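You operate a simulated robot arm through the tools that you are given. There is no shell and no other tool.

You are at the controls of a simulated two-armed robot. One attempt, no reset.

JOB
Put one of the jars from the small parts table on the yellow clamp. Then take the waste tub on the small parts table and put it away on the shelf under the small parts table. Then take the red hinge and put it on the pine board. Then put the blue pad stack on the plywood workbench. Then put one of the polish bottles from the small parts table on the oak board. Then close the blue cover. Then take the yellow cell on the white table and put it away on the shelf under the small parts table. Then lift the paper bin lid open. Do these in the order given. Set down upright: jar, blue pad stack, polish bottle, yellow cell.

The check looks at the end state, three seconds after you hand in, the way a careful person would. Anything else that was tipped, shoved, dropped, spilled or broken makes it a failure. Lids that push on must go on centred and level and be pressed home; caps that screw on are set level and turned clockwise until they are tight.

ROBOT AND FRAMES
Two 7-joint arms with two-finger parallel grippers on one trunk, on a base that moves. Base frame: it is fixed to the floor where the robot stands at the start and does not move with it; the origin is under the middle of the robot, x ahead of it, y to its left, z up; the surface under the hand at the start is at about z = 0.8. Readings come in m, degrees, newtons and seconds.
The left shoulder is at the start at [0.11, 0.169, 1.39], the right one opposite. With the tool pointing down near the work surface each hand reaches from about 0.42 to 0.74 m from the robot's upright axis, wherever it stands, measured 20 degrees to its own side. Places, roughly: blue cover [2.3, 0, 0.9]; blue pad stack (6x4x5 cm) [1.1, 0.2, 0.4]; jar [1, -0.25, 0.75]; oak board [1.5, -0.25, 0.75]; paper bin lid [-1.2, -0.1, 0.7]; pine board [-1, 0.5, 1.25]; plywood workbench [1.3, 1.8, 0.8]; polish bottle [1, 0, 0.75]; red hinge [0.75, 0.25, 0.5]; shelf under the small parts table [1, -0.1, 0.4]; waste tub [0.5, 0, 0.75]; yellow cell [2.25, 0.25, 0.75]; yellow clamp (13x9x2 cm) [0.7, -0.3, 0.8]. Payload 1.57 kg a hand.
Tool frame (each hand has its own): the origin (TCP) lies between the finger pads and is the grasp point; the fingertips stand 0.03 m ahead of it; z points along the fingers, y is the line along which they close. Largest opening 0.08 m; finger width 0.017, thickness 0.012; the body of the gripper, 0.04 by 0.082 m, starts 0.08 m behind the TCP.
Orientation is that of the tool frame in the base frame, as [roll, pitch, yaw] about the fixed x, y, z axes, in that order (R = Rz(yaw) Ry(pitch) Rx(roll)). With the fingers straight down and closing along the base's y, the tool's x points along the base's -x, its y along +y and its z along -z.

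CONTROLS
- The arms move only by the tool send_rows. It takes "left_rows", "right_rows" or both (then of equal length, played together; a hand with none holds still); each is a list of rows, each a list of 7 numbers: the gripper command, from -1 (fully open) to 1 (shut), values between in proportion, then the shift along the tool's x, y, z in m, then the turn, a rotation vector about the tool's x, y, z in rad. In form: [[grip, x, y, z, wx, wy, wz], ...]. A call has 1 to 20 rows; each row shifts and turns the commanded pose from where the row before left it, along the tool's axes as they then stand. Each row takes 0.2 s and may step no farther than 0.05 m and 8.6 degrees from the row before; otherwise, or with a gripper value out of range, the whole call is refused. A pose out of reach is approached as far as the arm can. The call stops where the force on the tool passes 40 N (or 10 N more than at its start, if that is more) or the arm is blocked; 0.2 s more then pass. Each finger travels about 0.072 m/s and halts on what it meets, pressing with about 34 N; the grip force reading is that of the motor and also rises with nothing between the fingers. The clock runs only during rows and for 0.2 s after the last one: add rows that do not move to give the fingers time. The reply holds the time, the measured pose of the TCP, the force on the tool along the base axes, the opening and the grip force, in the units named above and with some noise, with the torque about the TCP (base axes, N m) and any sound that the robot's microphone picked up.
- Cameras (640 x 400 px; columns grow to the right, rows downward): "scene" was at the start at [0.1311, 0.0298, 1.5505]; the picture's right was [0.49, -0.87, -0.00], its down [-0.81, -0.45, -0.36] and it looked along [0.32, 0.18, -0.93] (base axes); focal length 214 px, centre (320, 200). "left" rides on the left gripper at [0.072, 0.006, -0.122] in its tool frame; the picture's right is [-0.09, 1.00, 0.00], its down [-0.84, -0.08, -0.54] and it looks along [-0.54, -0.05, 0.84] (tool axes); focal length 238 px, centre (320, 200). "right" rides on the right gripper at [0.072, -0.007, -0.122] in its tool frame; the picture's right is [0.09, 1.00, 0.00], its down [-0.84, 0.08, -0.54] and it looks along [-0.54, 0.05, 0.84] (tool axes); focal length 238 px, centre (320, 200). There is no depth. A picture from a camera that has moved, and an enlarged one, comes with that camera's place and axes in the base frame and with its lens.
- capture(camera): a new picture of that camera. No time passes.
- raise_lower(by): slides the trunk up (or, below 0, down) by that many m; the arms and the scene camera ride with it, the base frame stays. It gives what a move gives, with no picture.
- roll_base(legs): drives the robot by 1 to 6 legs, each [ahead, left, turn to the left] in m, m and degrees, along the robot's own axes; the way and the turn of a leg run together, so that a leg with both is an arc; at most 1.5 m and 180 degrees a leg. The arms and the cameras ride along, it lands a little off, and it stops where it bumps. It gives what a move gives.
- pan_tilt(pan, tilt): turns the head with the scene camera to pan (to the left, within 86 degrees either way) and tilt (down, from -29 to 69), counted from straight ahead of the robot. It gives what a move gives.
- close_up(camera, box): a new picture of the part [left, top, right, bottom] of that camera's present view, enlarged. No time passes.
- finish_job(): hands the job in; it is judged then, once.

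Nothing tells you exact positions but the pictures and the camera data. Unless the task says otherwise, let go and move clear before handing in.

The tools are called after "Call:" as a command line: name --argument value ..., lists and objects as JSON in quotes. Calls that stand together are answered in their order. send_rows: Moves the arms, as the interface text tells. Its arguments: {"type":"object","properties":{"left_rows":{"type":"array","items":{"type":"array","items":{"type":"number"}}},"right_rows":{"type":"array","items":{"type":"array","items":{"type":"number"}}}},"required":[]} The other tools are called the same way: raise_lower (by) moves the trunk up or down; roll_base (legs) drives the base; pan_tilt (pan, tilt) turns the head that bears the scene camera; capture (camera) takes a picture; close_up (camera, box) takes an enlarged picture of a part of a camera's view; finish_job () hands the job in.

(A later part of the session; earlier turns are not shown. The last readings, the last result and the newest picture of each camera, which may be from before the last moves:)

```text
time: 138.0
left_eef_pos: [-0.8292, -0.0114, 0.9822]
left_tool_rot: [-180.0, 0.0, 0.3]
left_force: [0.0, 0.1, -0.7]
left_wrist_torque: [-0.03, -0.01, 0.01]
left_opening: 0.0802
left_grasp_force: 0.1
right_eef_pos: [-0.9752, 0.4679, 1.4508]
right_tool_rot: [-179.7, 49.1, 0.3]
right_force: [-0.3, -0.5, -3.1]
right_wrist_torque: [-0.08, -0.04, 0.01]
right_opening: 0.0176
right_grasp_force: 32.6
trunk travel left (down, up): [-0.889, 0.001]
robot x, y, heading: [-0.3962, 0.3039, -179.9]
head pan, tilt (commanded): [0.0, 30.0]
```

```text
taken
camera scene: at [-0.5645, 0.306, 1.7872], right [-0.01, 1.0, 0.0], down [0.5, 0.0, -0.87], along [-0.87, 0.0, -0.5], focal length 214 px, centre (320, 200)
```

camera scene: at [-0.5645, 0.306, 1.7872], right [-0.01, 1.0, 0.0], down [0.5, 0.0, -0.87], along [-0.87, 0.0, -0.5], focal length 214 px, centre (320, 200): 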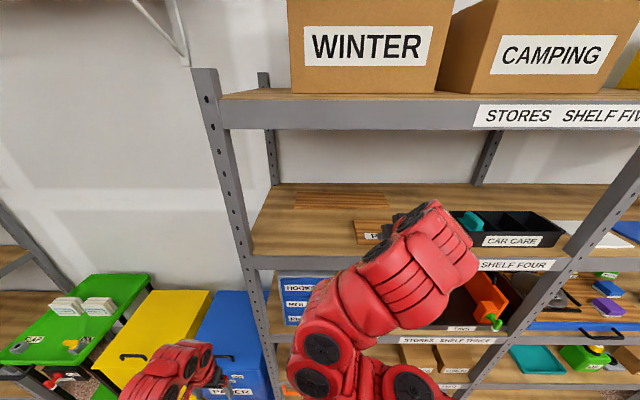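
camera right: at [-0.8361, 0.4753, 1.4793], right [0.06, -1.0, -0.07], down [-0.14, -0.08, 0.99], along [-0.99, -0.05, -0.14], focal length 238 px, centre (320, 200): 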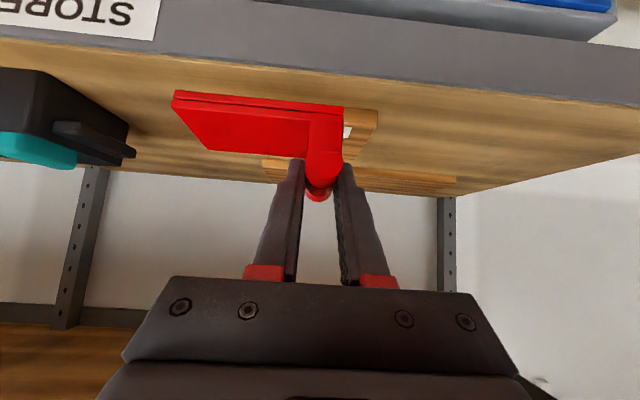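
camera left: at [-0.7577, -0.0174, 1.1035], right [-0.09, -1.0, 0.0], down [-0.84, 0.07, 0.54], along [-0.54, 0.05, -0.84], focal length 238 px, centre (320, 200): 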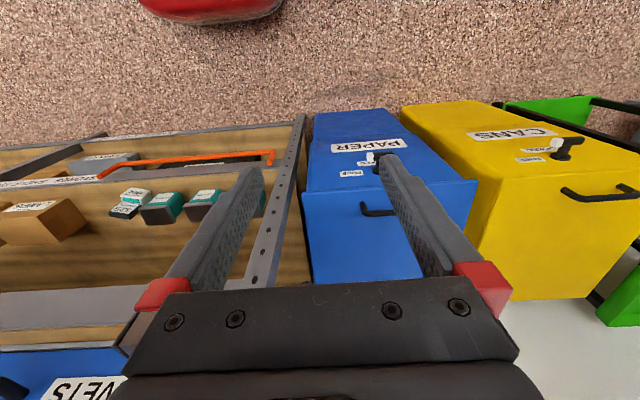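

On track. I'll nudge the left hand away from the rack post and drive the last 13 cm.

Call:
send_rows --left_rows '[[-1, 0, 0.025, 0, 0, 0, 0], [-1, 0, 0.025, 0, 0, 0, 0], [-1, 0, 0, 0, 0, 0, 0]]'

Call:
roll_base --legs '[[0.13, 0.008, 0]]'

Call:
capture --camera "right"

Call:
close_up --camera "scene" --box '[240, 160, 480, 320]'

```text
time: 138.8
left_eef_pos: [-0.8314, -0.0614, 0.9842]
left_tool_rot: [-180.0, -0.1, 0.3]
left_force: [-0.8, 0.3, -0.6]
left_wrist_torque: [-0.01, 0.0, -0.02]
left_opening: 0.0802
left_grasp_force: 0.1
right_eef_pos: [-0.9789, 0.4685, 1.4506]
right_tool_rot: [-179.6, 48.9, 0.3]
right_force: [-0.2, -0.5, -2.8]
right_wrist_torque: [-0.09, -0.04, 0.01]
right_opening: 0.0177
right_grasp_force: 32.2
trunk travel left (down, up): [-0.889, 0.001]
robot x, y, heading: [-0.4002, 0.3032, -179.7]
head pan, tilt (commanded): [0.0, 30.0]
```

```text
time: 140.1
left_eef_pos: [-0.9608, -0.0701, 0.9837]
left_tool_rot: [180.0, 0.1, 0.3]
left_force: [0.5, 0.2, -0.1]
left_wrist_torque: [-0.01, -0.01, -0.01]
left_opening: 0.0802
left_grasp_force: 0.0
right_eef_pos: [-1.1071, 0.4591, 1.4523]
right_tool_rot: [-179.6, 49.1, 0.4]
right_force: [0.4, 0.4, -2.7]
right_wrist_torque: [-0.07, -0.01, 0.02]
right_opening: 0.0177
right_grasp_force: 32.5
trunk travel left (down, up): [-0.889, 0.001]
robot x, y, heading: [-0.5278, 0.2984, -179.6]
head pan, tilt (commanded): [0.0, 30.0]
```

```text
taken
camera right: at [-0.9687, 0.4663, 1.4793], right [0.06, -1.0, -0.07], down [-0.14, -0.08, 0.99], along [-0.99, -0.05, -0.14], focal length 238 px, centre (320, 200)
```

right: 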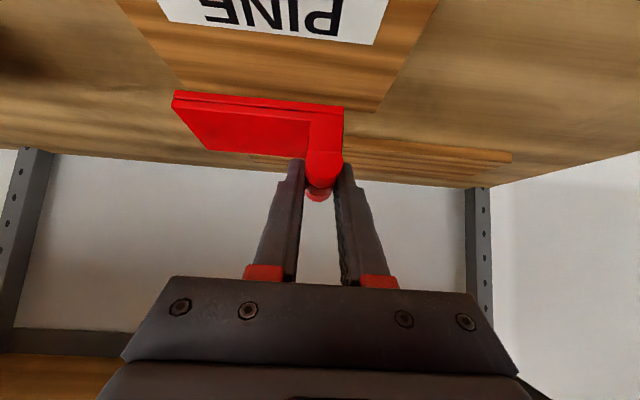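

```text
2.50 times, centred on (360, 240) of scene
camera zoom: at [-0.697, 0.2972, 1.7872], right [-0.01, 1.0, 0.0], down [0.5, 0.0, -0.87], along [-0.87, -0.01, -0.5], focal length 536 px, centre (220, 100)
```

zoom: 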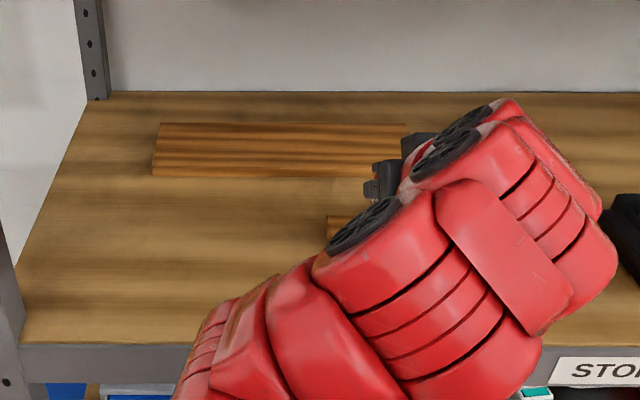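

The hinge is right over the board. Lowering 3 cm, then in fine steps to contact.

Call:
send_rows --right_rows '[[1, 0.0075, 0, 0.0066, 0, 0, 0], [1, 0.0075, 0, 0.0066, 0, 0, 0], [1, 0.0075, 0, 0.0066, 0, 0, 0], [1, 0, 0, 0, 0, 0, 0]]'

Call:
send_rows --right_rows '[[1, 0.0023, 0, 0.002, 0, 0, 0], [1, 0.0023, 0, 0.002, 0, 0, 0], [1, 0, 0, 0, 0, 0, 0]]'

Call:
send_rows --right_rows '[[1, 0.0015, 0, 0.0013, 0, 0, 0], [1, 0.0015, 0, 0.0013, 0, 0, 0], [1, 0, 0, 0, 0, 0, 0]]'

```text
time: 141.1
left_eef_pos: [-0.9632, -0.0708, 0.9837]
left_tool_rot: [179.9, 0.0, 0.3]
left_force: [-0.1, 0.1, 1.4]
left_wrist_torque: [-0.03, -0.01, -0.01]
left_opening: 0.0799
left_grasp_force: 0.2
right_eef_pos: [-1.1076, 0.4591, 1.4214]
right_tool_rot: [-179.6, 48.9, 0.4]
right_force: [-1.4, 0.2, -3.1]
right_wrist_torque: [-0.03, -0.02, -0.01]
right_opening: 0.0176
right_grasp_force: 32.4
trunk travel left (down, up): [-0.889, 0.001]
robot x, y, heading: [-0.5294, 0.2973, -179.7]
head pan, tilt (commanded): [0.0, 30.0]
```

```text
time: 141.9
left_eef_pos: [-0.9613, -0.0708, 0.9824]
left_tool_rot: [180.0, 0.0, 0.3]
left_force: [-0.3, 0.2, 0.1]
left_wrist_torque: [0.03, -0.01, -0.02]
left_opening: 0.08
left_grasp_force: 0.0
right_eef_pos: [-1.1101, 0.4574, 1.4146]
right_tool_rot: [-179.6, 49.0, 0.4]
right_force: [0.0, -0.1, -2.8]
right_wrist_torque: [-0.06, -0.02, -0.02]
right_opening: 0.0176
right_grasp_force: 32.2
trunk travel left (down, up): [-0.889, 0.001]
robot x, y, heading: [-0.5335, 0.2951, -179.8]
head pan, tilt (commanded): [0.0, 30.0]
```

```text
time: 142.7
left_eef_pos: [-0.9622, -0.0704, 0.9833]
left_tool_rot: [-179.9, 0.0, 0.3]
left_force: [-0.9, 0.0, 0.0]
left_wrist_torque: [0.0, 0.02, -0.03]
left_opening: 0.08
left_grasp_force: 0.0
right_eef_pos: [-1.1099, 0.4579, 1.4112]
right_tool_rot: [-179.5, 49.1, 0.5]
right_force: [-4.5, 0.9, 15.9]
right_wrist_torque: [-0.14, -0.16, 0.03]
right_opening: 0.0177
right_grasp_force: 32.3
trunk travel left (down, up): [-0.889, 0.001]
robot x, y, heading: [-0.5317, 0.2985, -179.8]
head pan, tilt (commanded): [0.0, 30.0]
```

Contact at z=1.411 (16 N). I'll ease off and release; the far edge is only a few millimetres up.

Call:
send_rows --right_rows '[[1, -0.0006, 0, -0.0005, 0, 0, 0], [0.4, 0, 0, 0, 0, 0, 0], [0.1, 0, 0, 0, 0, 0, 0], [0.1, 0, 0, 0, 0, 0, 0], [0.1, 0, 0, 0, 0, 0, 0]]'

Call:
capture --camera "right"

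```text
time: 143.9
left_eef_pos: [-0.9627, -0.0707, 0.9833]
left_tool_rot: [-179.9, -0.1, 0.4]
left_force: [0.6, 0.8, -0.4]
left_wrist_torque: [-0.02, 0.0, 0.01]
left_opening: 0.0801
left_grasp_force: 0.1
right_eef_pos: [-1.1101, 0.4582, 1.4118]
right_tool_rot: [-179.6, 49.0, 0.4]
right_force: [0.6, 0.0, -0.1]
right_wrist_torque: [-0.01, 0.04, 0.04]
right_opening: 0.0361
right_grasp_force: 0.0
trunk travel left (down, up): [-0.889, 0.001]
robot x, y, heading: [-0.5286, 0.2942, -179.9]
head pan, tilt (commanded): [0.0, 30.0]
```

```text
taken
camera right: at [-0.9712, 0.4654, 1.4398], right [0.06, -1.0, -0.07], down [-0.14, -0.08, 0.99], along [-0.99, -0.05, -0.14], focal length 238 px, centre (320, 200)
```

right: 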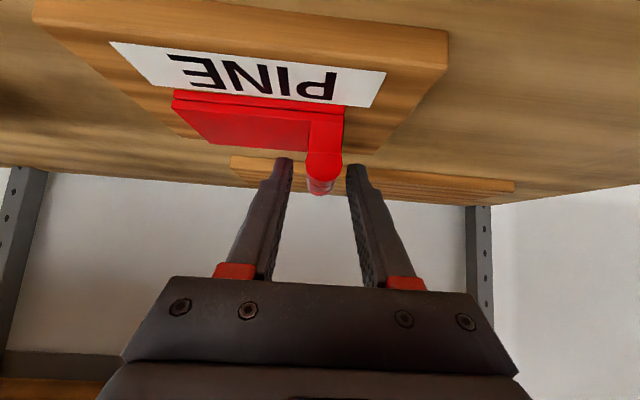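

Hinge lies on the pine board, free of the fingers. I'll raise the hand vertically along the known path, then back the base away.

Call:
send_rows --right_rows '[[0.1, -0.0045, 0, -0.004, 0, 0, 0], [0.1, -0.0075, 0, -0.0066, 0, 0, 0], [0.1, -0.0075, 0, -0.0066, 0, 0, 0], [0.1, -0.0075, 0, -0.0066, 0, 0, 0], [0.1, -0.003, 0, -0.0026, 0, 0, 0], [0.1, 0, 0, 0, 0, 0, 0]]'

Call:
capture --camera "right"

```text
time: 145.3
left_eef_pos: [-0.9628, -0.0701, 0.9838]
left_tool_rot: [180.0, 0.0, 0.3]
left_force: [0.4, 0.0, 0.8]
left_wrist_torque: [0.01, 0.03, 0.04]
left_opening: 0.08
left_grasp_force: 0.0
right_eef_pos: [-1.1101, 0.459, 1.4509]
right_tool_rot: [-179.6, 49.0, 0.3]
right_force: [0.6, -0.2, 0.0]
right_wrist_torque: [-0.02, 0.0, 0.0]
right_opening: 0.036
right_grasp_force: 0.2
trunk travel left (down, up): [-0.889, 0.001]
robot x, y, heading: [-0.5289, 0.2935, -179.3]
head pan, tilt (commanded): [0.0, 30.0]
```

```text
taken
camera right: at [-0.9702, 0.466, 1.4794], right [0.06, -1.0, -0.07], down [-0.14, -0.08, 0.99], along [-0.99, -0.05, -0.14], focal length 238 px, centre (320, 200)
```

right: 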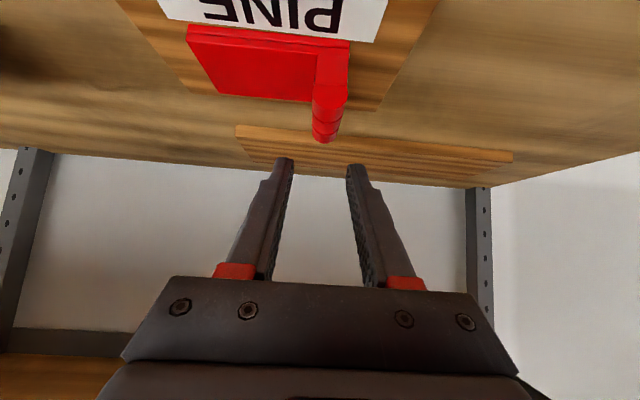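

Step 3 done. Back off, and while here take a good look at the PAPER bin and its latch for later.

Call:
roll_base --legs '[[-0.35, 0, 0]]'

Call:
pan_tilt --pan 25 --tilt 45

Call:
capture --camera "scene"

Call:
close_up --camera "scene" --box '[230, 100, 430, 260]'

Call:
close_up --camera "left" --box '[280, 80, 540, 300]'

```text
time: 147.6
left_eef_pos: [-0.618, -0.0671, 0.9831]
left_tool_rot: [-179.9, 0.0, 0.0]
left_force: [-1.1, 0.1, 0.3]
left_wrist_torque: [0.03, -0.01, 0.04]
left_opening: 0.0802
left_grasp_force: 0.0
right_eef_pos: [-0.7613, 0.4629, 1.4501]
right_tool_rot: [-179.6, 48.9, 0.0]
right_force: [-0.9, 0.3, 0.6]
right_wrist_torque: [0.04, -0.03, 0.0]
right_opening: 0.0359
right_grasp_force: 0.0
trunk travel left (down, up): [-0.889, 0.001]
robot x, y, heading: [-0.1828, 0.2966, -180.1]
head pan, tilt (commanded): [0.0, 30.0]
```

```text
time: 148.5
left_eef_pos: [-0.6163, -0.0672, 0.9846]
left_tool_rot: [-180.0, 0.0, 0.0]
left_force: [-0.9, -0.5, 0.4]
left_wrist_torque: [0.01, -0.02, 0.03]
left_opening: 0.0798
left_grasp_force: 0.1
right_eef_pos: [-0.7607, 0.4624, 1.4506]
right_tool_rot: [-179.6, 49.0, 0.1]
right_force: [-0.2, 0.3, 0.2]
right_wrist_torque: [0.01, -0.01, 0.0]
right_opening: 0.0361
right_grasp_force: 0.0
trunk travel left (down, up): [-0.889, 0.001]
robot x, y, heading: [-0.1807, 0.2944, -180.0]
head pan, tilt (commanded): [25.0, 45.0]
```

```text
taken
camera scene: at [-0.3346, 0.2646, 1.7644], right [-0.42, 0.91, 0.0], down [0.64, 0.3, -0.71], along [-0.64, -0.3, -0.71], focal length 214 px, centre (320, 200)
```

scene: 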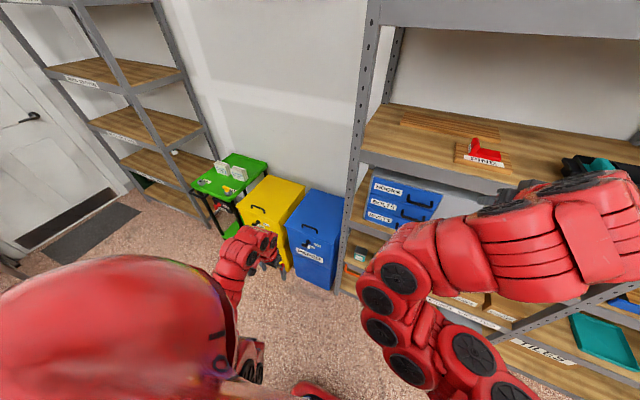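

```text
2.50 times, centred on (330, 180) of scene
camera zoom: at [-0.3346, 0.2646, 1.7644], right [-0.42, 0.91, 0.0], down [0.64, 0.3, -0.71], along [-0.64, -0.3, -0.71], focal length 536 px, centre (295, 250)
```

zoom: 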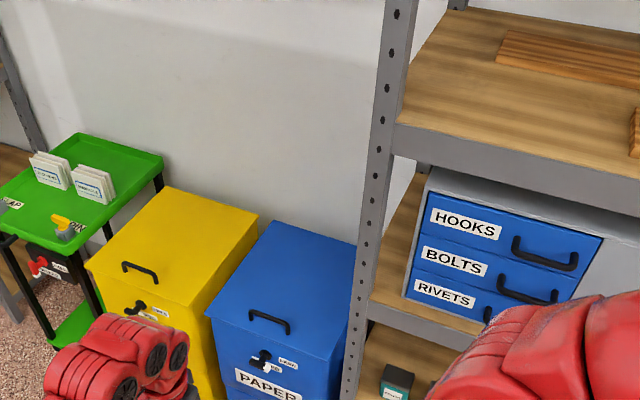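

```text
1.82 times, centred on (410, 190) of left
camera zoom: at [-0.5454, -0.0739, 1.1046], right [-0.09, -1.0, 0.0], down [-0.84, 0.08, 0.54], along [-0.54, 0.05, -0.84], focal length 433 px, centre (156, 218)
```

zoom: 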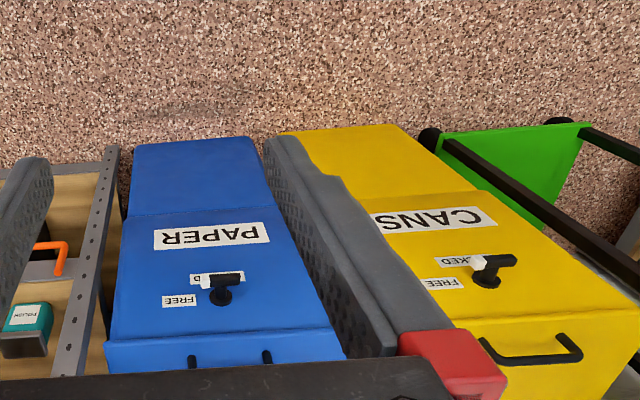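

The PAPER bin has a rotary latch (FREE/LOCKED) to deal with later. Now for the blue pad stack: turn left to face −y, and drive into the aisle left of the small parts table.

Call:
roll_base --legs '[[0, 0, 90], [-0.7, 0, 0]]'

Call:
send_rows --right_rows '[[-0.5, 0, 0, 0, 0, 0.052, 0], [-0.5, 0, 0, 0, 0, 0.052, 0], [-0.5, 0.0213, 0, 0.0228, 0, 0, 0], [-0.5, 0.0213, 0, 0.0228, 0, 0, 0], [-0.5, 0.0213, 0, 0.0228, 0, 0, 0], [-0.5, 0.0213, 0, 0.0228, 0, 0, 0], [-0.5, 0.0213, 0, 0.0228, 0, 0, 0], [-0.5, 0.0213, 0, 0.0228, 0, 0, 0], [-0.5, 0.0213, 0, 0.0228, 0, 0, 0], [-0.5, 0, 0, 0, 0, 0, 0]]'

Call:
roll_base --legs '[[0, 1.3, 0]]'

Call:
pan_tilt --pan 0 --tilt 40

Call:
capture --camera "scene"

```text
time: 156.1
left_eef_pos: [0.177, 0.5586, 0.9826]
left_tool_rot: [179.9, 0.0, 90.5]
left_force: [-0.7, -0.5, 0.6]
left_wrist_torque: [0.02, -0.01, -0.03]
left_opening: 0.0802
left_grasp_force: 0.0
right_eef_pos: [-0.3519, 0.4099, 1.451]
right_tool_rot: [-179.5, 49.0, 90.6]
right_force: [0.5, 0.4, -0.8]
right_wrist_torque: [-0.01, 0.03, 0.02]
right_opening: 0.036
right_grasp_force: 0.1
trunk travel left (down, up): [-0.889, 0.001]
robot x, y, heading: [-0.1855, 0.9924, -89.7]
head pan, tilt (commanded): [25.0, 45.0]
```

```text
time: 158.3
left_eef_pos: [0.1766, 0.56, 0.9833]
left_tool_rot: [-180.0, -0.1, 90.5]
left_force: [0.1, -0.1, 0.4]
left_wrist_torque: [0.01, 0.01, -0.02]
left_opening: 0.0798
left_grasp_force: 0.0
right_eef_pos: [-0.3388, 0.4248, 1.3694]
right_tool_rot: [-179.5, 43.0, 90.7]
right_force: [0.6, -0.4, -0.2]
right_wrist_torque: [0.0, 0.02, -0.01]
right_opening: 0.0599
right_grasp_force: 0.1
right hand out of reach, approached as far as the arm can: row 1, 2, 4, 5, 6, 7, 8, 9
trunk travel left (down, up): [-0.889, 0.001]
robot x, y, heading: [-0.19, 0.9901, -89.4]
head pan, tilt (commanded): [25.0, 45.0]
```

```text
time: 164.8
left_eef_pos: [1.4599, 0.5702, 0.9832]
left_tool_rot: [-180.0, 0.0, 90.3]
left_force: [-0.1, 0.5, 0.3]
left_wrist_torque: [0.01, 0.01, 0.03]
left_opening: 0.0799
left_grasp_force: 0.0
right_eef_pos: [0.9441, 0.4362, 1.3696]
right_tool_rot: [-179.5, 43.0, 90.4]
right_force: [0.1, 0.4, 0.2]
right_wrist_torque: [-0.04, 0.01, -0.01]
right_opening: 0.0603
right_grasp_force: 0.2
trunk travel left (down, up): [-0.889, 0.001]
robot x, y, heading: [1.0944, 0.9988, -89.6]
head pan, tilt (commanded): [25.0, 45.0]
```

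```text
time: 165.7
left_eef_pos: [1.4598, 0.5693, 0.9836]
left_tool_rot: [180.0, 0.0, 90.5]
left_force: [-0.6, 0.2, 0.2]
left_wrist_torque: [0.01, -0.01, 0.01]
left_opening: 0.0802
left_grasp_force: 0.2
right_eef_pos: [0.9443, 0.4357, 1.3689]
right_tool_rot: [-179.5, 43.0, 90.4]
right_force: [-0.7, 0.1, -1.1]
right_wrist_torque: [-0.02, -0.02, 0.0]
right_opening: 0.0599
right_grasp_force: 0.1
trunk travel left (down, up): [-0.889, 0.001]
robot x, y, heading: [1.091, 1.0033, -89.7]
head pan, tilt (commanded): [0.0, 40.0]
```

```text
taken
camera scene: at [1.0971, 0.8385, 1.7716], right [-1.0, -0.01, 0.0], down [0.0, 0.64, -0.77], along [0.01, -0.77, -0.64], focal length 214 px, centre (320, 200)
```

scene: 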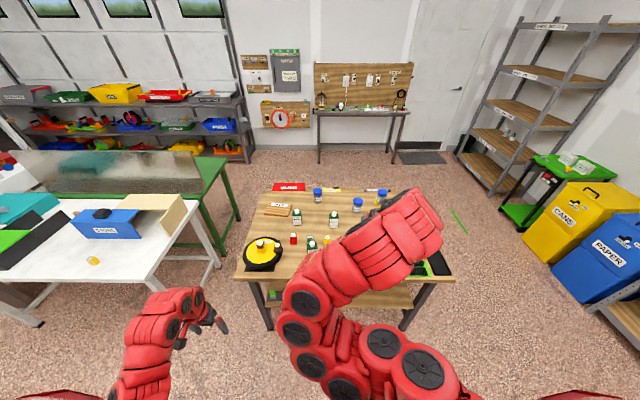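

The arm is in a slightly awkward configuration; I'll move it back toward the earlier good lateral position and then lower.

Call:
send_rows --right_rows '[[-0.5, 0, 0.012, 0, 0, 0, 0], [-0.5, 0, 0.012, 0, 0, 0, 0], [-0.5, 0, 0.012, 0, 0, 0, 0], [-0.5, -0.012, 0, 0.011, 0, 0, 0], [-0.5, -0.012, 0, 0.011, 0, 0, 0], [-0.5, 0.0136, 0, 0.0146, 0, 0, 0], [-0.5, 0.0136, 0, 0.0146, 0, 0, 0], [-0.5, 0.0136, 0, 0.0146, 0, 0, 0], [-0.5, 0.0136, 0, 0.0146, 0, 0, 0], [-0.5, 0.0136, 0, 0.0146, 0, 0, 0], [-0.5, 0, 0, 0, 0, 0, 0]]'

```text
time: 168.1
left_eef_pos: [1.4604, 0.5698, 0.9838]
left_tool_rot: [-179.9, 0.0, 90.4]
left_force: [0.3, 0.1, 0.4]
left_wrist_torque: [0.01, -0.02, 0.0]
left_opening: 0.08
left_grasp_force: 0.0
right_eef_pos: [0.9803, 0.4005, 1.2709]
right_tool_rot: [-179.6, 43.2, 90.4]
right_force: [-0.2, -0.2, -1.4]
right_wrist_torque: [0.02, -0.02, -0.05]
right_opening: 0.0599
right_grasp_force: 0.1
trunk travel left (down, up): [-0.889, 0.001]
robot x, y, heading: [1.0918, 0.9991, -89.2]
head pan, tilt (commanded): [0.0, 40.0]
```

Working again. Lower the arm a bit more, then lower the trunk by 0.70 m.

Call:
send_rows --right_rows '[[-1, 0.0123, 0, 0.0132, 0, 0, 0], [-1, 0.0123, 0, 0.0132, 0, 0, 0], [-1, 0.0123, 0, 0.0132, 0, 0, 0], [-1, 0, 0, 0, 0, 0, 0]]'

Call:
raise_lower --by -0.4

Call:
raise_lower --by -0.31

Call:
capture --camera "scene"

Call:
capture --camera "right"

```text
time: 169.1
left_eef_pos: [1.4597, 0.5703, 0.9833]
left_tool_rot: [-179.9, 0.0, 90.4]
left_force: [0.1, -0.5, -0.3]
left_wrist_torque: [0.02, 0.0, 0.0]
left_opening: 0.0801
left_grasp_force: 0.1
right_eef_pos: [0.9804, 0.4025, 1.2165]
right_tool_rot: [-179.5, 43.0, 90.4]
right_force: [0.2, -0.4, 1.0]
right_wrist_torque: [0.02, 0.01, 0.03]
right_opening: 0.0797
right_grasp_force: 0.1
trunk travel left (down, up): [-0.889, 0.001]
robot x, y, heading: [1.0932, 1.0007, -89.4]
head pan, tilt (commanded): [0.0, 40.0]
```

```text
time: 172.9
left_eef_pos: [1.4603, 0.5692, 0.5838]
left_tool_rot: [180.0, 0.0, 90.3]
left_force: [0.5, -0.2, -0.5]
left_wrist_torque: [-0.03, 0.0, 0.0]
left_opening: 0.0797
left_grasp_force: 0.0
right_eef_pos: [0.9805, 0.404, 0.8168]
right_tool_rot: [-179.6, 43.1, 90.4]
right_force: [-0.3, 0.9, 0.3]
right_wrist_torque: [0.0, 0.01, -0.01]
right_opening: 0.0802
right_grasp_force: 0.0
trunk travel left (down, up): [-0.489, 0.401]
robot x, y, heading: [1.0957, 0.9995, -89.5]
head pan, tilt (commanded): [0.0, 40.0]
```

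```text
time: 176.0
left_eef_pos: [1.4599, 0.5696, 0.274]
left_tool_rot: [179.9, 0.0, 90.3]
left_force: [0.7, 0.4, 0.7]
left_wrist_torque: [0.01, -0.01, 0.01]
left_opening: 0.0797
left_grasp_force: 0.1
right_eef_pos: [0.9797, 0.4022, 0.506]
right_tool_rot: [-179.6, 42.9, 90.4]
right_force: [-0.1, 0.5, 0.2]
right_wrist_torque: [-0.01, -0.02, -0.02]
right_opening: 0.0798
right_grasp_force: 0.1
trunk travel left (down, up): [-0.179, 0.711]
robot x, y, heading: [1.0929, 1.0029, -89.5]
head pan, tilt (commanded): [0.0, 40.0]
```

```text
taken
camera scene: at [1.0969, 0.8387, 1.0617], right [-1.0, -0.01, 0.0], down [0.0, 0.64, -0.77], along [0.01, -0.77, -0.64], focal length 214 px, centre (320, 200)
```

scene: 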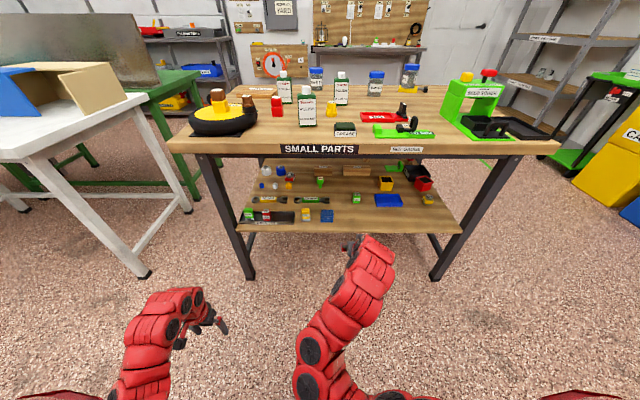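

```text
taken
camera right: at [0.9732, 0.5389, 0.5489], right [1.0, 0.07, -0.07], down [0.08, -0.24, 0.97], along [0.05, -0.97, -0.25], focal length 238 px, centre (320, 200)
```

right: 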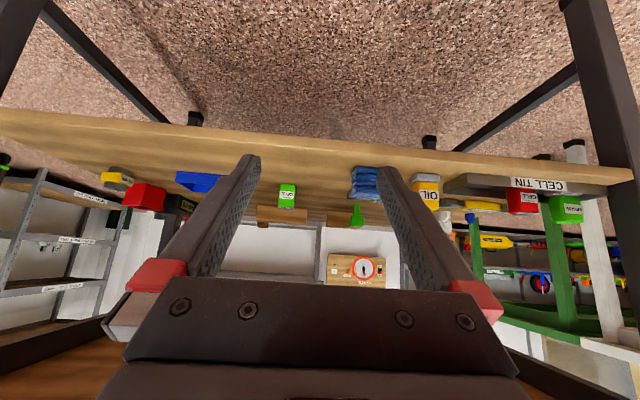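

Zoom on the blue stack and its neighbours.

Call:
close_up --camera "scene" --box '[230, 165, 430, 245]'

Call:
close_up --camera "right" --box '[300, 120, 480, 240]'

```text
3.20 times, centred on (330, 205) of scene
camera zoom: at [1.0969, 0.8387, 1.0617], right [-1.0, -0.01, 0.0], down [0.0, 0.64, -0.77], along [0.01, -0.77, -0.64], focal length 686 px, centre (288, 184)
```

zoom: 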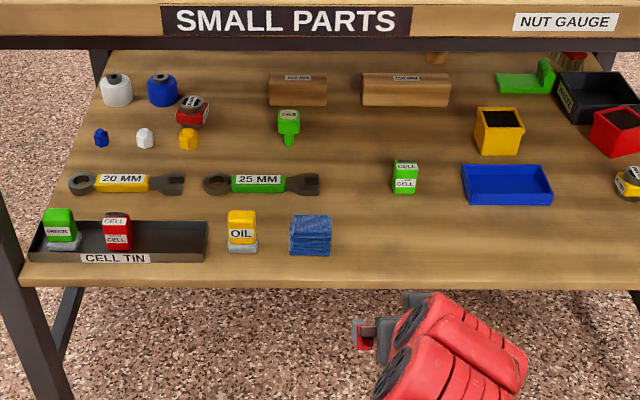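

```text
3.33 times, centred on (390, 180) of right
camera zoom: at [0.9732, 0.5389, 0.5489], right [1.0, 0.07, -0.07], down [0.08, -0.24, 0.97], along [0.05, -0.97, -0.25], focal length 794 px, centre (87, 267)
```

zoom: 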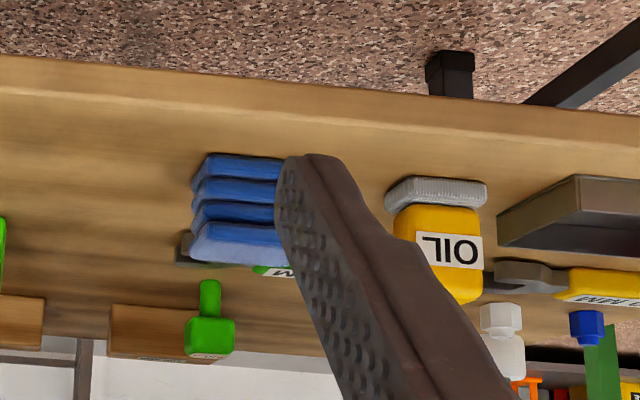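

Stack centre is at (1.073, 0.178), oil can edge at x≈1.144. Moving the base so the right hand hovers above the stack.

Call:
roll_base --legs '[[0.215, 0.093, -0.5]]'

Call:
capture --camera "right"

Call:
capture --camera "scene"

```text
time: 177.7
left_eef_pos: [1.548, 0.3474, 0.2744]
left_tool_rot: [-179.9, 0.0, 89.6]
left_force: [-0.3, 0.1, -0.4]
left_wrist_torque: [0.01, 0.0, -0.03]
left_opening: 0.08
left_grasp_force: 0.1
right_eef_pos: [1.0663, 0.1866, 0.5067]
right_tool_rot: [-179.5, 43.0, 89.8]
right_force: [0.0, 0.3, -0.2]
right_wrist_torque: [0.01, 0.01, 0.0]
right_opening: 0.0802
right_grasp_force: 0.0
trunk travel left (down, up): [-0.179, 0.711]
robot x, y, heading: [1.1852, 0.7827, -90.2]
head pan, tilt (commanded): [0.0, 40.0]
```

```text
taken
camera right: at [1.0613, 0.3228, 0.5488], right [1.0, 0.06, -0.07], down [0.08, -0.24, 0.97], along [0.04, -0.97, -0.25], focal length 238 px, centre (320, 200)
```

right: 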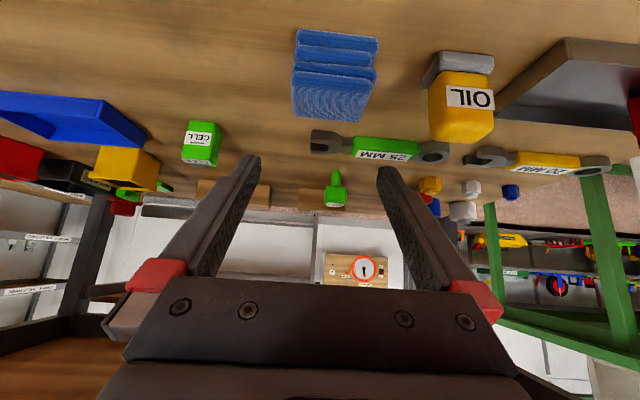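

```text
taken
camera scene: at [1.1889, 0.6209, 1.0616], right [-1.0, 0.01, 0.0], down [0.0, 0.64, -0.77], along [0.0, -0.77, -0.64], focal length 214 px, centre (320, 200)
```

scene: 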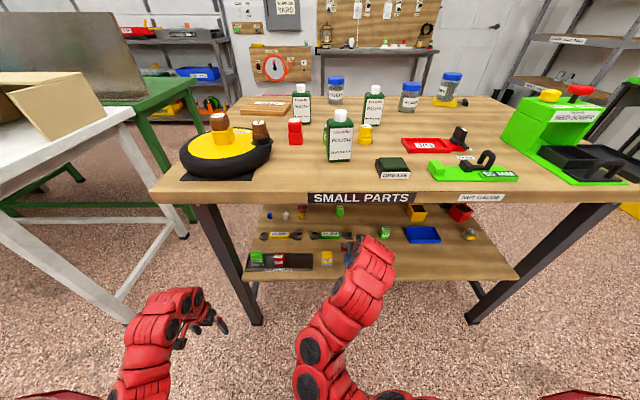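

The stack is centred at about (1.072, 0.18), top near 0.44. I'll shift 6 mm and start descending, checking midway.

Call:
send_rows --right_rows '[[-1, 0, 0.006, 0, 0, 0, 0], [-1, 0.0105, 0, 0.0125, 0, 0, 0], [-1, 0.0105, 0, 0.0125, 0, 0, 0], [-1, 0, 0, 0, 0, 0, 0]]'

Call:
capture --camera "right"

```text
time: 178.7
left_eef_pos: [1.5489, 0.3473, 0.2742]
left_tool_rot: [179.9, 0.0, 89.7]
left_force: [0.4, 0.6, -1.0]
left_wrist_torque: [-0.03, -0.04, -0.03]
left_opening: 0.08
left_grasp_force: 0.2
right_eef_pos: [1.0721, 0.1852, 0.474]
right_tool_rot: [-179.4, 42.9, 89.6]
right_force: [0.4, -0.6, -0.5]
right_wrist_torque: [0.01, 0.01, -0.02]
right_opening: 0.0799
right_grasp_force: 0.1
trunk travel left (down, up): [-0.179, 0.711]
robot x, y, heading: [1.1871, 0.7814, -90.3]
head pan, tilt (commanded): [0.0, 40.0]
```

```text
taken
camera right: at [1.0668, 0.3208, 0.5165], right [1.0, 0.06, -0.07], down [0.08, -0.24, 0.97], along [0.04, -0.97, -0.25], focal length 238 px, centre (320, 200)
```

right: 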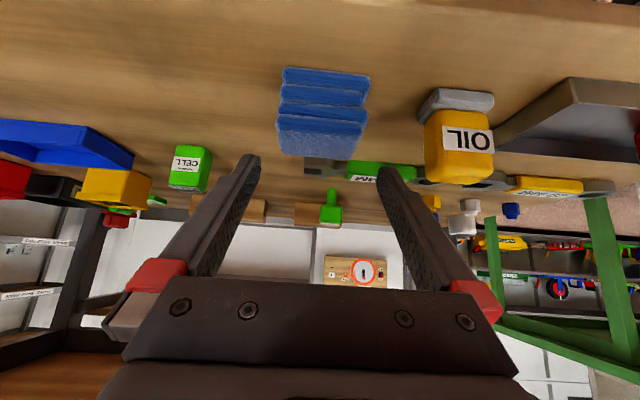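

Well centred. Completing the descent and closing.

Call:
send_rows --right_rows '[[-1, 0.009, 0.0007, 0.011, 0, 0, 0], [-1, 0.009, 0.0006, 0.011, 0, 0, 0], [-1, 0.0071, 0, 0.0092, 0, 0, 0], [-1, 0, 0, 0, 0, 0, 0]]'

Call:
capture --camera "right"

```text
time: 179.7
left_eef_pos: [1.5492, 0.3472, 0.275]
left_tool_rot: [180.0, 0.1, 89.7]
left_force: [0.8, -0.2, 0.7]
left_wrist_torque: [0.0, 0.02, 0.0]
left_opening: 0.0802
left_grasp_force: 0.0
right_eef_pos: [1.0738, 0.1826, 0.4339]
right_tool_rot: [-179.5, 43.1, 89.7]
right_force: [0.4, 0.8, -0.8]
right_wrist_torque: [0.0, -0.03, 0.0]
right_opening: 0.08
right_grasp_force: 0.0
trunk travel left (down, up): [-0.179, 0.711]
robot x, y, heading: [1.1891, 0.7856, -90.1]
head pan, tilt (commanded): [0.0, 40.0]
```

```text
taken
camera right: at [1.0678, 0.3185, 0.477], right [1.0, 0.06, -0.07], down [0.08, -0.24, 0.97], along [0.04, -0.97, -0.25], focal length 238 px, centre (320, 200)
```

right: 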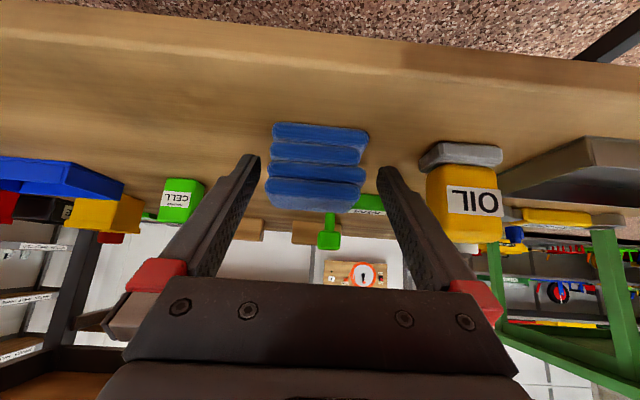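

Call:
send_rows --right_rows '[[1, 0, 0, 0, 0, 0, 0], [1, 0, 0, 0, 0, 0, 0], [1, 0, 0, 0, 0, 0, 0], [1, 0, 0, 0, 0, 0, 0]]'

Call:
send_rows --right_rows '[[1, -0.0068, 0, -0.0073, 0, 0, 0], [1, -0.0136, 0, -0.0146, 0, 0, 0], [1, -0.0136, 0, -0.0146, 0, 0, 0], [1, -0.014, 0, -0.015, 0, 0, 0], [1, 0, 0, 0, 0, 0, 0]]'

Call:
capture --camera "right"

```text
time: 180.7
left_eef_pos: [1.5475, 0.3471, 0.2746]
left_tool_rot: [180.0, -0.1, 89.7]
left_force: [0.7, -0.7, 0.4]
left_wrist_torque: [0.01, 0.04, 0.02]
left_opening: 0.0798
left_grasp_force: 0.0
right_eef_pos: [1.0719, 0.1833, 0.4346]
right_tool_rot: [-179.5, 42.9, 89.8]
right_force: [-0.7, 0.0, 0.2]
right_wrist_torque: [-0.04, -0.01, 0.01]
right_opening: 0.0549
right_grasp_force: 34.0
trunk travel left (down, up): [-0.179, 0.711]
robot x, y, heading: [1.1866, 0.7843, -90.1]
head pan, tilt (commanded): [0.0, 40.0]
```

```text
time: 181.9
left_eef_pos: [1.5484, 0.3472, 0.2727]
left_tool_rot: [179.9, 0.0, 89.6]
left_force: [-0.2, 0.3, 0.4]
left_wrist_torque: [-0.01, -0.01, 0.02]
left_opening: 0.0798
left_grasp_force: 0.0
right_eef_pos: [1.0747, 0.1812, 0.5053]
right_tool_rot: [-179.5, 42.9, 89.6]
right_force: [-0.1, 0.1, -0.1]
right_wrist_torque: [-0.03, 0.01, -0.03]
right_opening: 0.0551
right_grasp_force: 34.5
trunk travel left (down, up): [-0.179, 0.711]
robot x, y, heading: [1.1881, 0.7844, -90.6]
head pan, tilt (commanded): [0.0, 40.0]
```

```text
taken
camera right: at [1.0693, 0.3175, 0.5482], right [1.0, 0.06, -0.07], down [0.08, -0.24, 0.97], along [0.04, -0.97, -0.25], focal length 238 px, centre (320, 200)
```

right: 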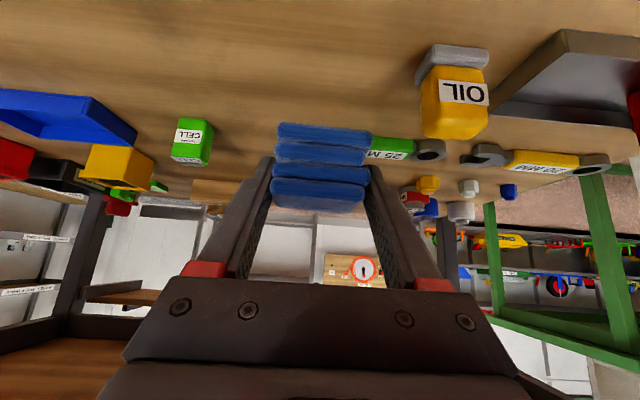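

The whole stack is held. I'll back out from under the table, raise the trunk, then turn to face the plywood workbench.

Call:
roll_base --legs '[[-0.2, 0, 0.4]]'

Call:
raise_lower --by 0.4

Call:
raise_lower --by 0.3

Call:
roll_base --legs '[[0, 0, 180]]'

Call:
pan_tilt --pan 0 --tilt 45

Call:
capture --camera "scene"

Call:
capture --camera "right"

```text
time: 183.6
left_eef_pos: [1.5543, 0.5524, 0.2728]
left_tool_rot: [179.9, 0.0, 90.3]
left_force: [-0.4, 0.5, 0.0]
left_wrist_torque: [0.02, 0.01, 0.01]
left_opening: 0.0802
left_grasp_force: 0.1
right_eef_pos: [1.0801, 0.3835, 0.5052]
right_tool_rot: [-179.4, 43.0, 90.3]
right_force: [-0.8, -0.6, -0.2]
right_wrist_torque: [0.0, 0.04, 0.02]
right_opening: 0.0551
right_grasp_force: 33.9
trunk travel left (down, up): [-0.179, 0.711]
robot x, y, heading: [1.1919, 0.9844, -89.5]
head pan, tilt (commanded): [0.0, 40.0]
```

```text
time: 187.4
left_eef_pos: [1.5532, 0.5534, 0.6738]
left_tool_rot: [180.0, 0.0, 90.2]
left_force: [-0.1, -0.6, -0.1]
left_wrist_torque: [0.03, -0.01, -0.02]
left_opening: 0.0796
left_grasp_force: 0.0
right_eef_pos: [1.0808, 0.3827, 0.9054]
right_tool_rot: [-179.5, 42.9, 90.4]
right_force: [-0.5, 0.1, -0.8]
right_wrist_torque: [-0.01, -0.02, -0.02]
right_opening: 0.0552
right_grasp_force: 33.7
trunk travel left (down, up): [-0.579, 0.311]
robot x, y, heading: [1.191, 0.989, -89.7]
head pan, tilt (commanded): [0.0, 40.0]
```

```text
time: 190.4
left_eef_pos: [1.5529, 0.5536, 0.9729]
left_tool_rot: [180.0, 0.1, 90.2]
left_force: [0.4, 0.0, -0.5]
left_wrist_torque: [0.02, 0.0, 0.01]
left_opening: 0.0799
left_grasp_force: 0.1
right_eef_pos: [1.0811, 0.3822, 1.2056]
right_tool_rot: [-179.5, 43.0, 90.3]
right_force: [-0.6, 0.1, 0.0]
right_wrist_torque: [0.02, 0.03, -0.01]
right_opening: 0.0548
right_grasp_force: 33.7
trunk travel left (down, up): [-0.879, 0.011]
robot x, y, heading: [1.1866, 0.9835, -89.5]
head pan, tilt (commanded): [0.0, 40.0]
```

```text
time: 198.2
left_eef_pos: [0.8072, 1.4053, 0.9731]
left_tool_rot: [-179.9, 0.1, -87.6]
left_force: [-0.6, 0.9, 0.7]
left_wrist_torque: [-0.01, -0.02, -0.01]
left_opening: 0.08
left_grasp_force: 0.0
right_eef_pos: [1.2728, 1.5933, 1.2052]
right_tool_rot: [-179.4, 42.9, -87.5]
right_force: [0.0, 0.0, -0.1]
right_wrist_torque: [0.01, 0.0, -0.01]
right_opening: 0.055
right_grasp_force: 34.4
trunk travel left (down, up): [-0.879, 0.011]
robot x, y, heading: [1.1857, 0.9831, 92.4]
head pan, tilt (commanded): [0.0, 40.0]
```

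```text
time: 198.9
left_eef_pos: [0.8077, 1.4042, 0.9743]
left_tool_rot: [179.9, 0.0, -87.6]
left_force: [0.7, 0.4, -0.8]
left_wrist_torque: [-0.01, 0.0, 0.01]
left_opening: 0.0799
left_grasp_force: 0.0
right_eef_pos: [1.2731, 1.5929, 1.2055]
right_tool_rot: [-179.5, 42.9, -87.5]
right_force: [0.5, 0.3, -0.5]
right_wrist_torque: [0.04, -0.03, 0.01]
right_opening: 0.055
right_grasp_force: 34.2
trunk travel left (down, up): [-0.879, 0.011]
robot x, y, heading: [1.1924, 0.9844, 92.4]
head pan, tilt (commanded): [0.0, 45.0]
```

```text
taken
camera scene: at [1.183, 1.1498, 1.7544], right [1.0, 0.04, 0.0], down [0.03, -0.71, -0.71], along [-0.03, 0.71, -0.71], focal length 214 px, centre (320, 200)
```

scene: 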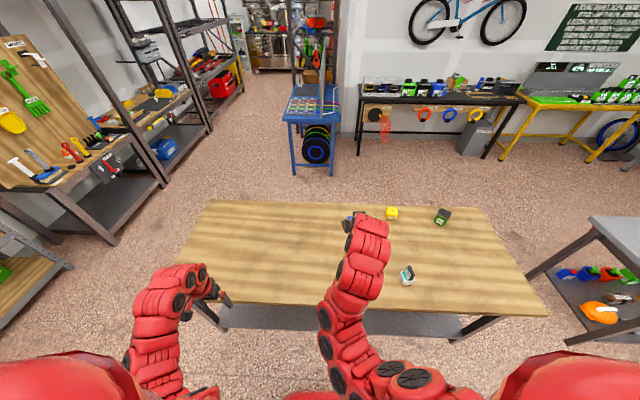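

```text
taken
camera right: at [1.2843, 1.4581, 1.248], right [-0.99, -0.1, -0.07], down [-0.09, 0.24, 0.97], along [-0.08, 0.97, -0.25], focal length 238 px, centre (320, 200)
```

right: 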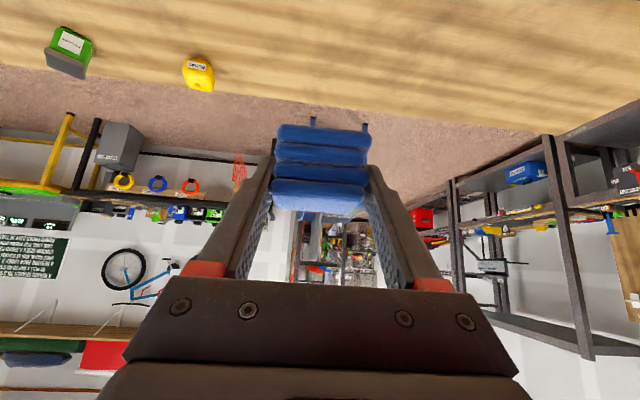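

The bench (y 1.47–2.08) is clear here. I'll back up slightly so the left hand stays clear of the bench edge, square the heading, and lower the trunk.

Call:
roll_base --legs '[[-0.045, 0, -2.4]]'

Call:
raise_lower --by -0.3

Call:
capture --camera "right"

Call:
capture --camera "left"

Call:
capture --camera "scene"

```text
time: 199.8
left_eef_pos: [0.8235, 1.379, 0.9726]
left_tool_rot: [180.0, -0.2, -90.0]
left_force: [0.2, 1.2, -0.5]
left_wrist_torque: [-0.03, 0.0, 0.0]
left_opening: 0.0799
left_grasp_force: 0.0
right_eef_pos: [1.2973, 1.5494, 1.2021]
right_tool_rot: [-179.4, 42.7, -89.7]
right_force: [0.3, 0.6, -0.8]
right_wrist_torque: [-0.03, 0.03, 0.01]
right_opening: 0.0548
right_grasp_force: 33.8
trunk travel left (down, up): [-0.879, 0.011]
robot x, y, heading: [1.1895, 0.9446, 89.7]
head pan, tilt (commanded): [0.0, 45.0]
```

```text
time: 202.8
left_eef_pos: [0.8251, 1.3746, 0.6739]
left_tool_rot: [180.0, 0.1, -90.0]
left_force: [0.4, -0.5, 0.1]
left_wrist_torque: [-0.01, 0.02, -0.02]
left_opening: 0.0798
left_grasp_force: 0.0
right_eef_pos: [1.2978, 1.5442, 0.9053]
right_tool_rot: [-179.6, 42.8, -89.9]
right_force: [-0.1, -0.2, 0.1]
right_wrist_torque: [0.0, 0.04, -0.06]
right_opening: 0.0551
right_grasp_force: 33.9
trunk travel left (down, up): [-0.579, 0.311]
robot x, y, heading: [1.1875, 0.9429, 89.9]
head pan, tilt (commanded): [0.0, 45.0]
```

```text
taken
camera right: at [1.3045, 1.4093, 0.9481], right [-1.0, -0.06, -0.07], down [-0.08, 0.24, 0.97], along [-0.04, 0.97, -0.25], focal length 238 px, centre (320, 200)
```

right: 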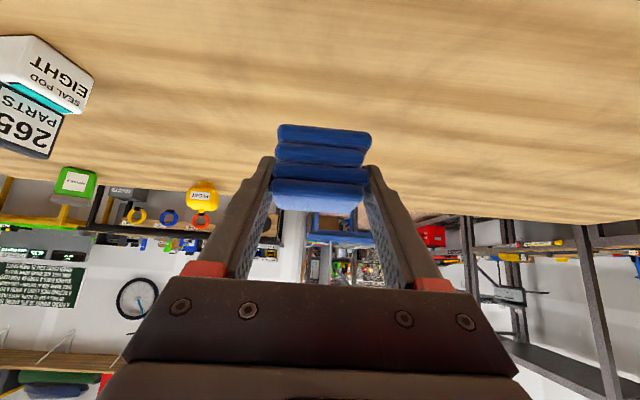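

```text
taken
camera left: at [0.8176, 1.3033, 0.7948], right [-1.0, 0.09, 0.0], down [0.08, 0.84, 0.54], along [0.05, 0.54, -0.84], focal length 238 px, centre (320, 200)
```

left: 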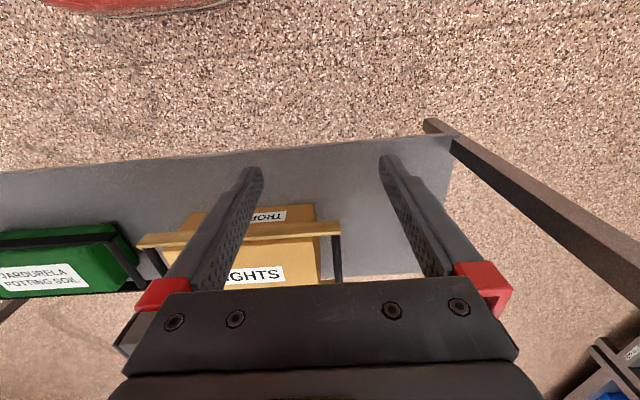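

```text
taken
camera scene: at [1.1906, 1.1053, 1.4544], right [1.0, 0.0, 0.0], down [0.0, -0.71, -0.71], along [0.0, 0.71, -0.71], focal length 214 px, centre (320, 200)
```

scene: 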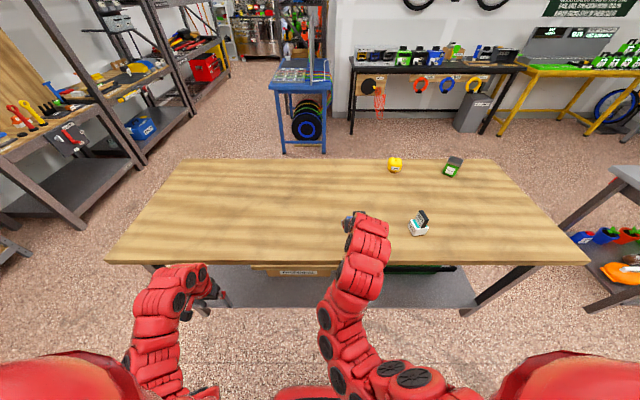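

Clear below. Lower the trunk another 4.5 cm, then finish with fine arm steps until contact.

Call:
raise_lower --by -0.045

Call:
send_rows --right_rows '[[1, 0.0048, 0, 0.0051, 0, 0, 0], [1, 0.0041, 0, 0.0044, 0, 0, 0], [1, 0.002, 0, 0.0022, 0, 0, 0], [1, 0, 0, 0, 0, 0, 0]]'

```text
time: 203.7
left_eef_pos: [0.8249, 1.3754, 0.6283]
left_tool_rot: [180.0, 0.0, -90.1]
left_force: [-1.3, -0.2, -0.5]
left_wrist_torque: [0.01, 0.0, -0.01]
left_opening: 0.0802
left_grasp_force: 0.1
right_eef_pos: [1.2988, 1.5449, 0.8604]
right_tool_rot: [-179.5, 43.1, -89.9]
right_force: [1.0, -0.2, 0.1]
right_wrist_torque: [0.02, 0.0, -0.04]
right_opening: 0.0554
right_grasp_force: 33.7
trunk travel left (down, up): [-0.534, 0.356]
robot x, y, heading: [1.1884, 0.9416, 90.1]
head pan, tilt (commanded): [0.0, 45.0]
```

```text
time: 204.7
left_eef_pos: [0.8248, 1.3753, 0.6295]
left_tool_rot: [179.9, 0.0, -90.0]
left_force: [-0.3, 0.4, -0.6]
left_wrist_torque: [0.01, 0.01, -0.01]
left_opening: 0.0797
left_grasp_force: 0.0
right_eef_pos: [1.2985, 1.5448, 0.8455]
right_tool_rot: [-179.5, 43.1, -89.9]
right_force: [0.6, 0.0, 0.2]
right_wrist_torque: [0.03, -0.03, 0.03]
right_opening: 0.0551
right_grasp_force: 34.4
trunk travel left (down, up): [-0.534, 0.356]
robot x, y, heading: [1.1853, 0.9408, 90.5]
head pan, tilt (commanded): [0.0, 45.0]
```

Call:
send_rows --right_rows '[[1, 0.002, 0, 0.0022, 0, 0, 0], [1, 0.002, 0, 0.0022, 0, 0, 0], [1, 0.0014, 0, 0.0015, 0, 0, 0], [1, 0, 0, 0, 0, 0, 0]]'

Call:
capture --camera "right"

```text
time: 205.7
left_eef_pos: [0.8248, 1.3761, 0.6292]
left_tool_rot: [-180.0, 0.1, -90.0]
left_force: [0.3, -1.2, -0.2]
left_wrist_torque: [0.02, 0.0, 0.03]
left_opening: 0.0801
left_grasp_force: 0.1
right_eef_pos: [1.2993, 1.5451, 0.8357]
right_tool_rot: [-179.5, 43.0, -89.8]
right_force: [0.3, 0.4, -0.4]
right_wrist_torque: [0.0, 0.02, -0.02]
right_opening: 0.0551
right_grasp_force: 34.1
trunk travel left (down, up): [-0.534, 0.356]
robot x, y, heading: [1.1906, 0.9413, 90.2]
head pan, tilt (commanded): [0.0, 45.0]
```

```text
taken
camera right: at [1.3042, 1.4096, 0.8788], right [-1.0, -0.06, -0.07], down [-0.08, 0.24, 0.97], along [-0.04, 0.97, -0.25], focal length 238 px, centre (320, 200)
```

right: 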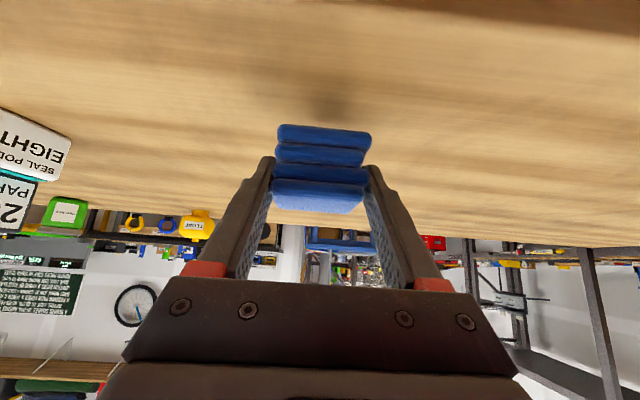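

No contact yet, the bench surface is lower than 0.80. Continue carefully.

Call:
send_rows --right_rows '[[1, 0.002, 0, 0.0022, 0, 0, 0], [1, 0.002, 0, 0.0022, 0, 0, 0], [1, 0.0014, 0, 0.0015, 0, 0, 0], [1, 0, 0, 0, 0, 0, 0]]'

Call:
close_up --camera "right" --box '[240, 60, 420, 230]'

```text
time: 206.7
left_eef_pos: [0.8256, 1.3748, 0.6284]
left_tool_rot: [180.0, 0.0, -90.0]
left_force: [-0.2, 0.1, 0.6]
left_wrist_torque: [-0.01, 0.0, -0.02]
left_opening: 0.0798
left_grasp_force: 0.0
right_eef_pos: [1.2983, 1.5445, 0.8285]
right_tool_rot: [-179.5, 42.9, -89.8]
right_force: [0.2, 0.3, -0.3]
right_wrist_torque: [-0.03, -0.02, -0.04]
right_opening: 0.055
right_grasp_force: 33.8
trunk travel left (down, up): [-0.534, 0.356]
robot x, y, heading: [1.1889, 0.9419, 90.4]
head pan, tilt (commanded): [0.0, 45.0]
```

```text
2.35 times, centred on (330, 145) of right
camera zoom: at [1.3038, 1.4089, 0.8714], right [-1.0, -0.06, -0.07], down [-0.08, 0.24, 0.97], along [-0.04, 0.97, -0.25], focal length 561 px, centre (296, 329)
```

zoom: 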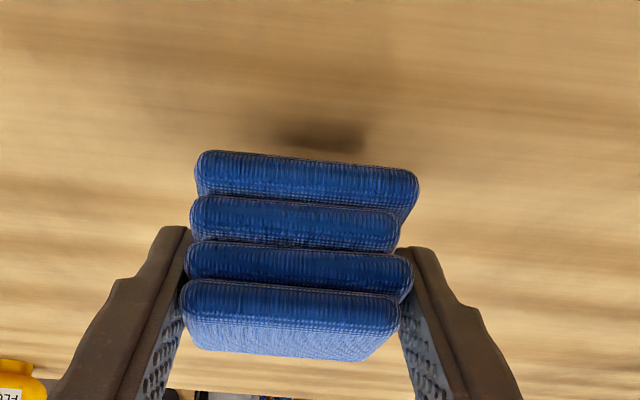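

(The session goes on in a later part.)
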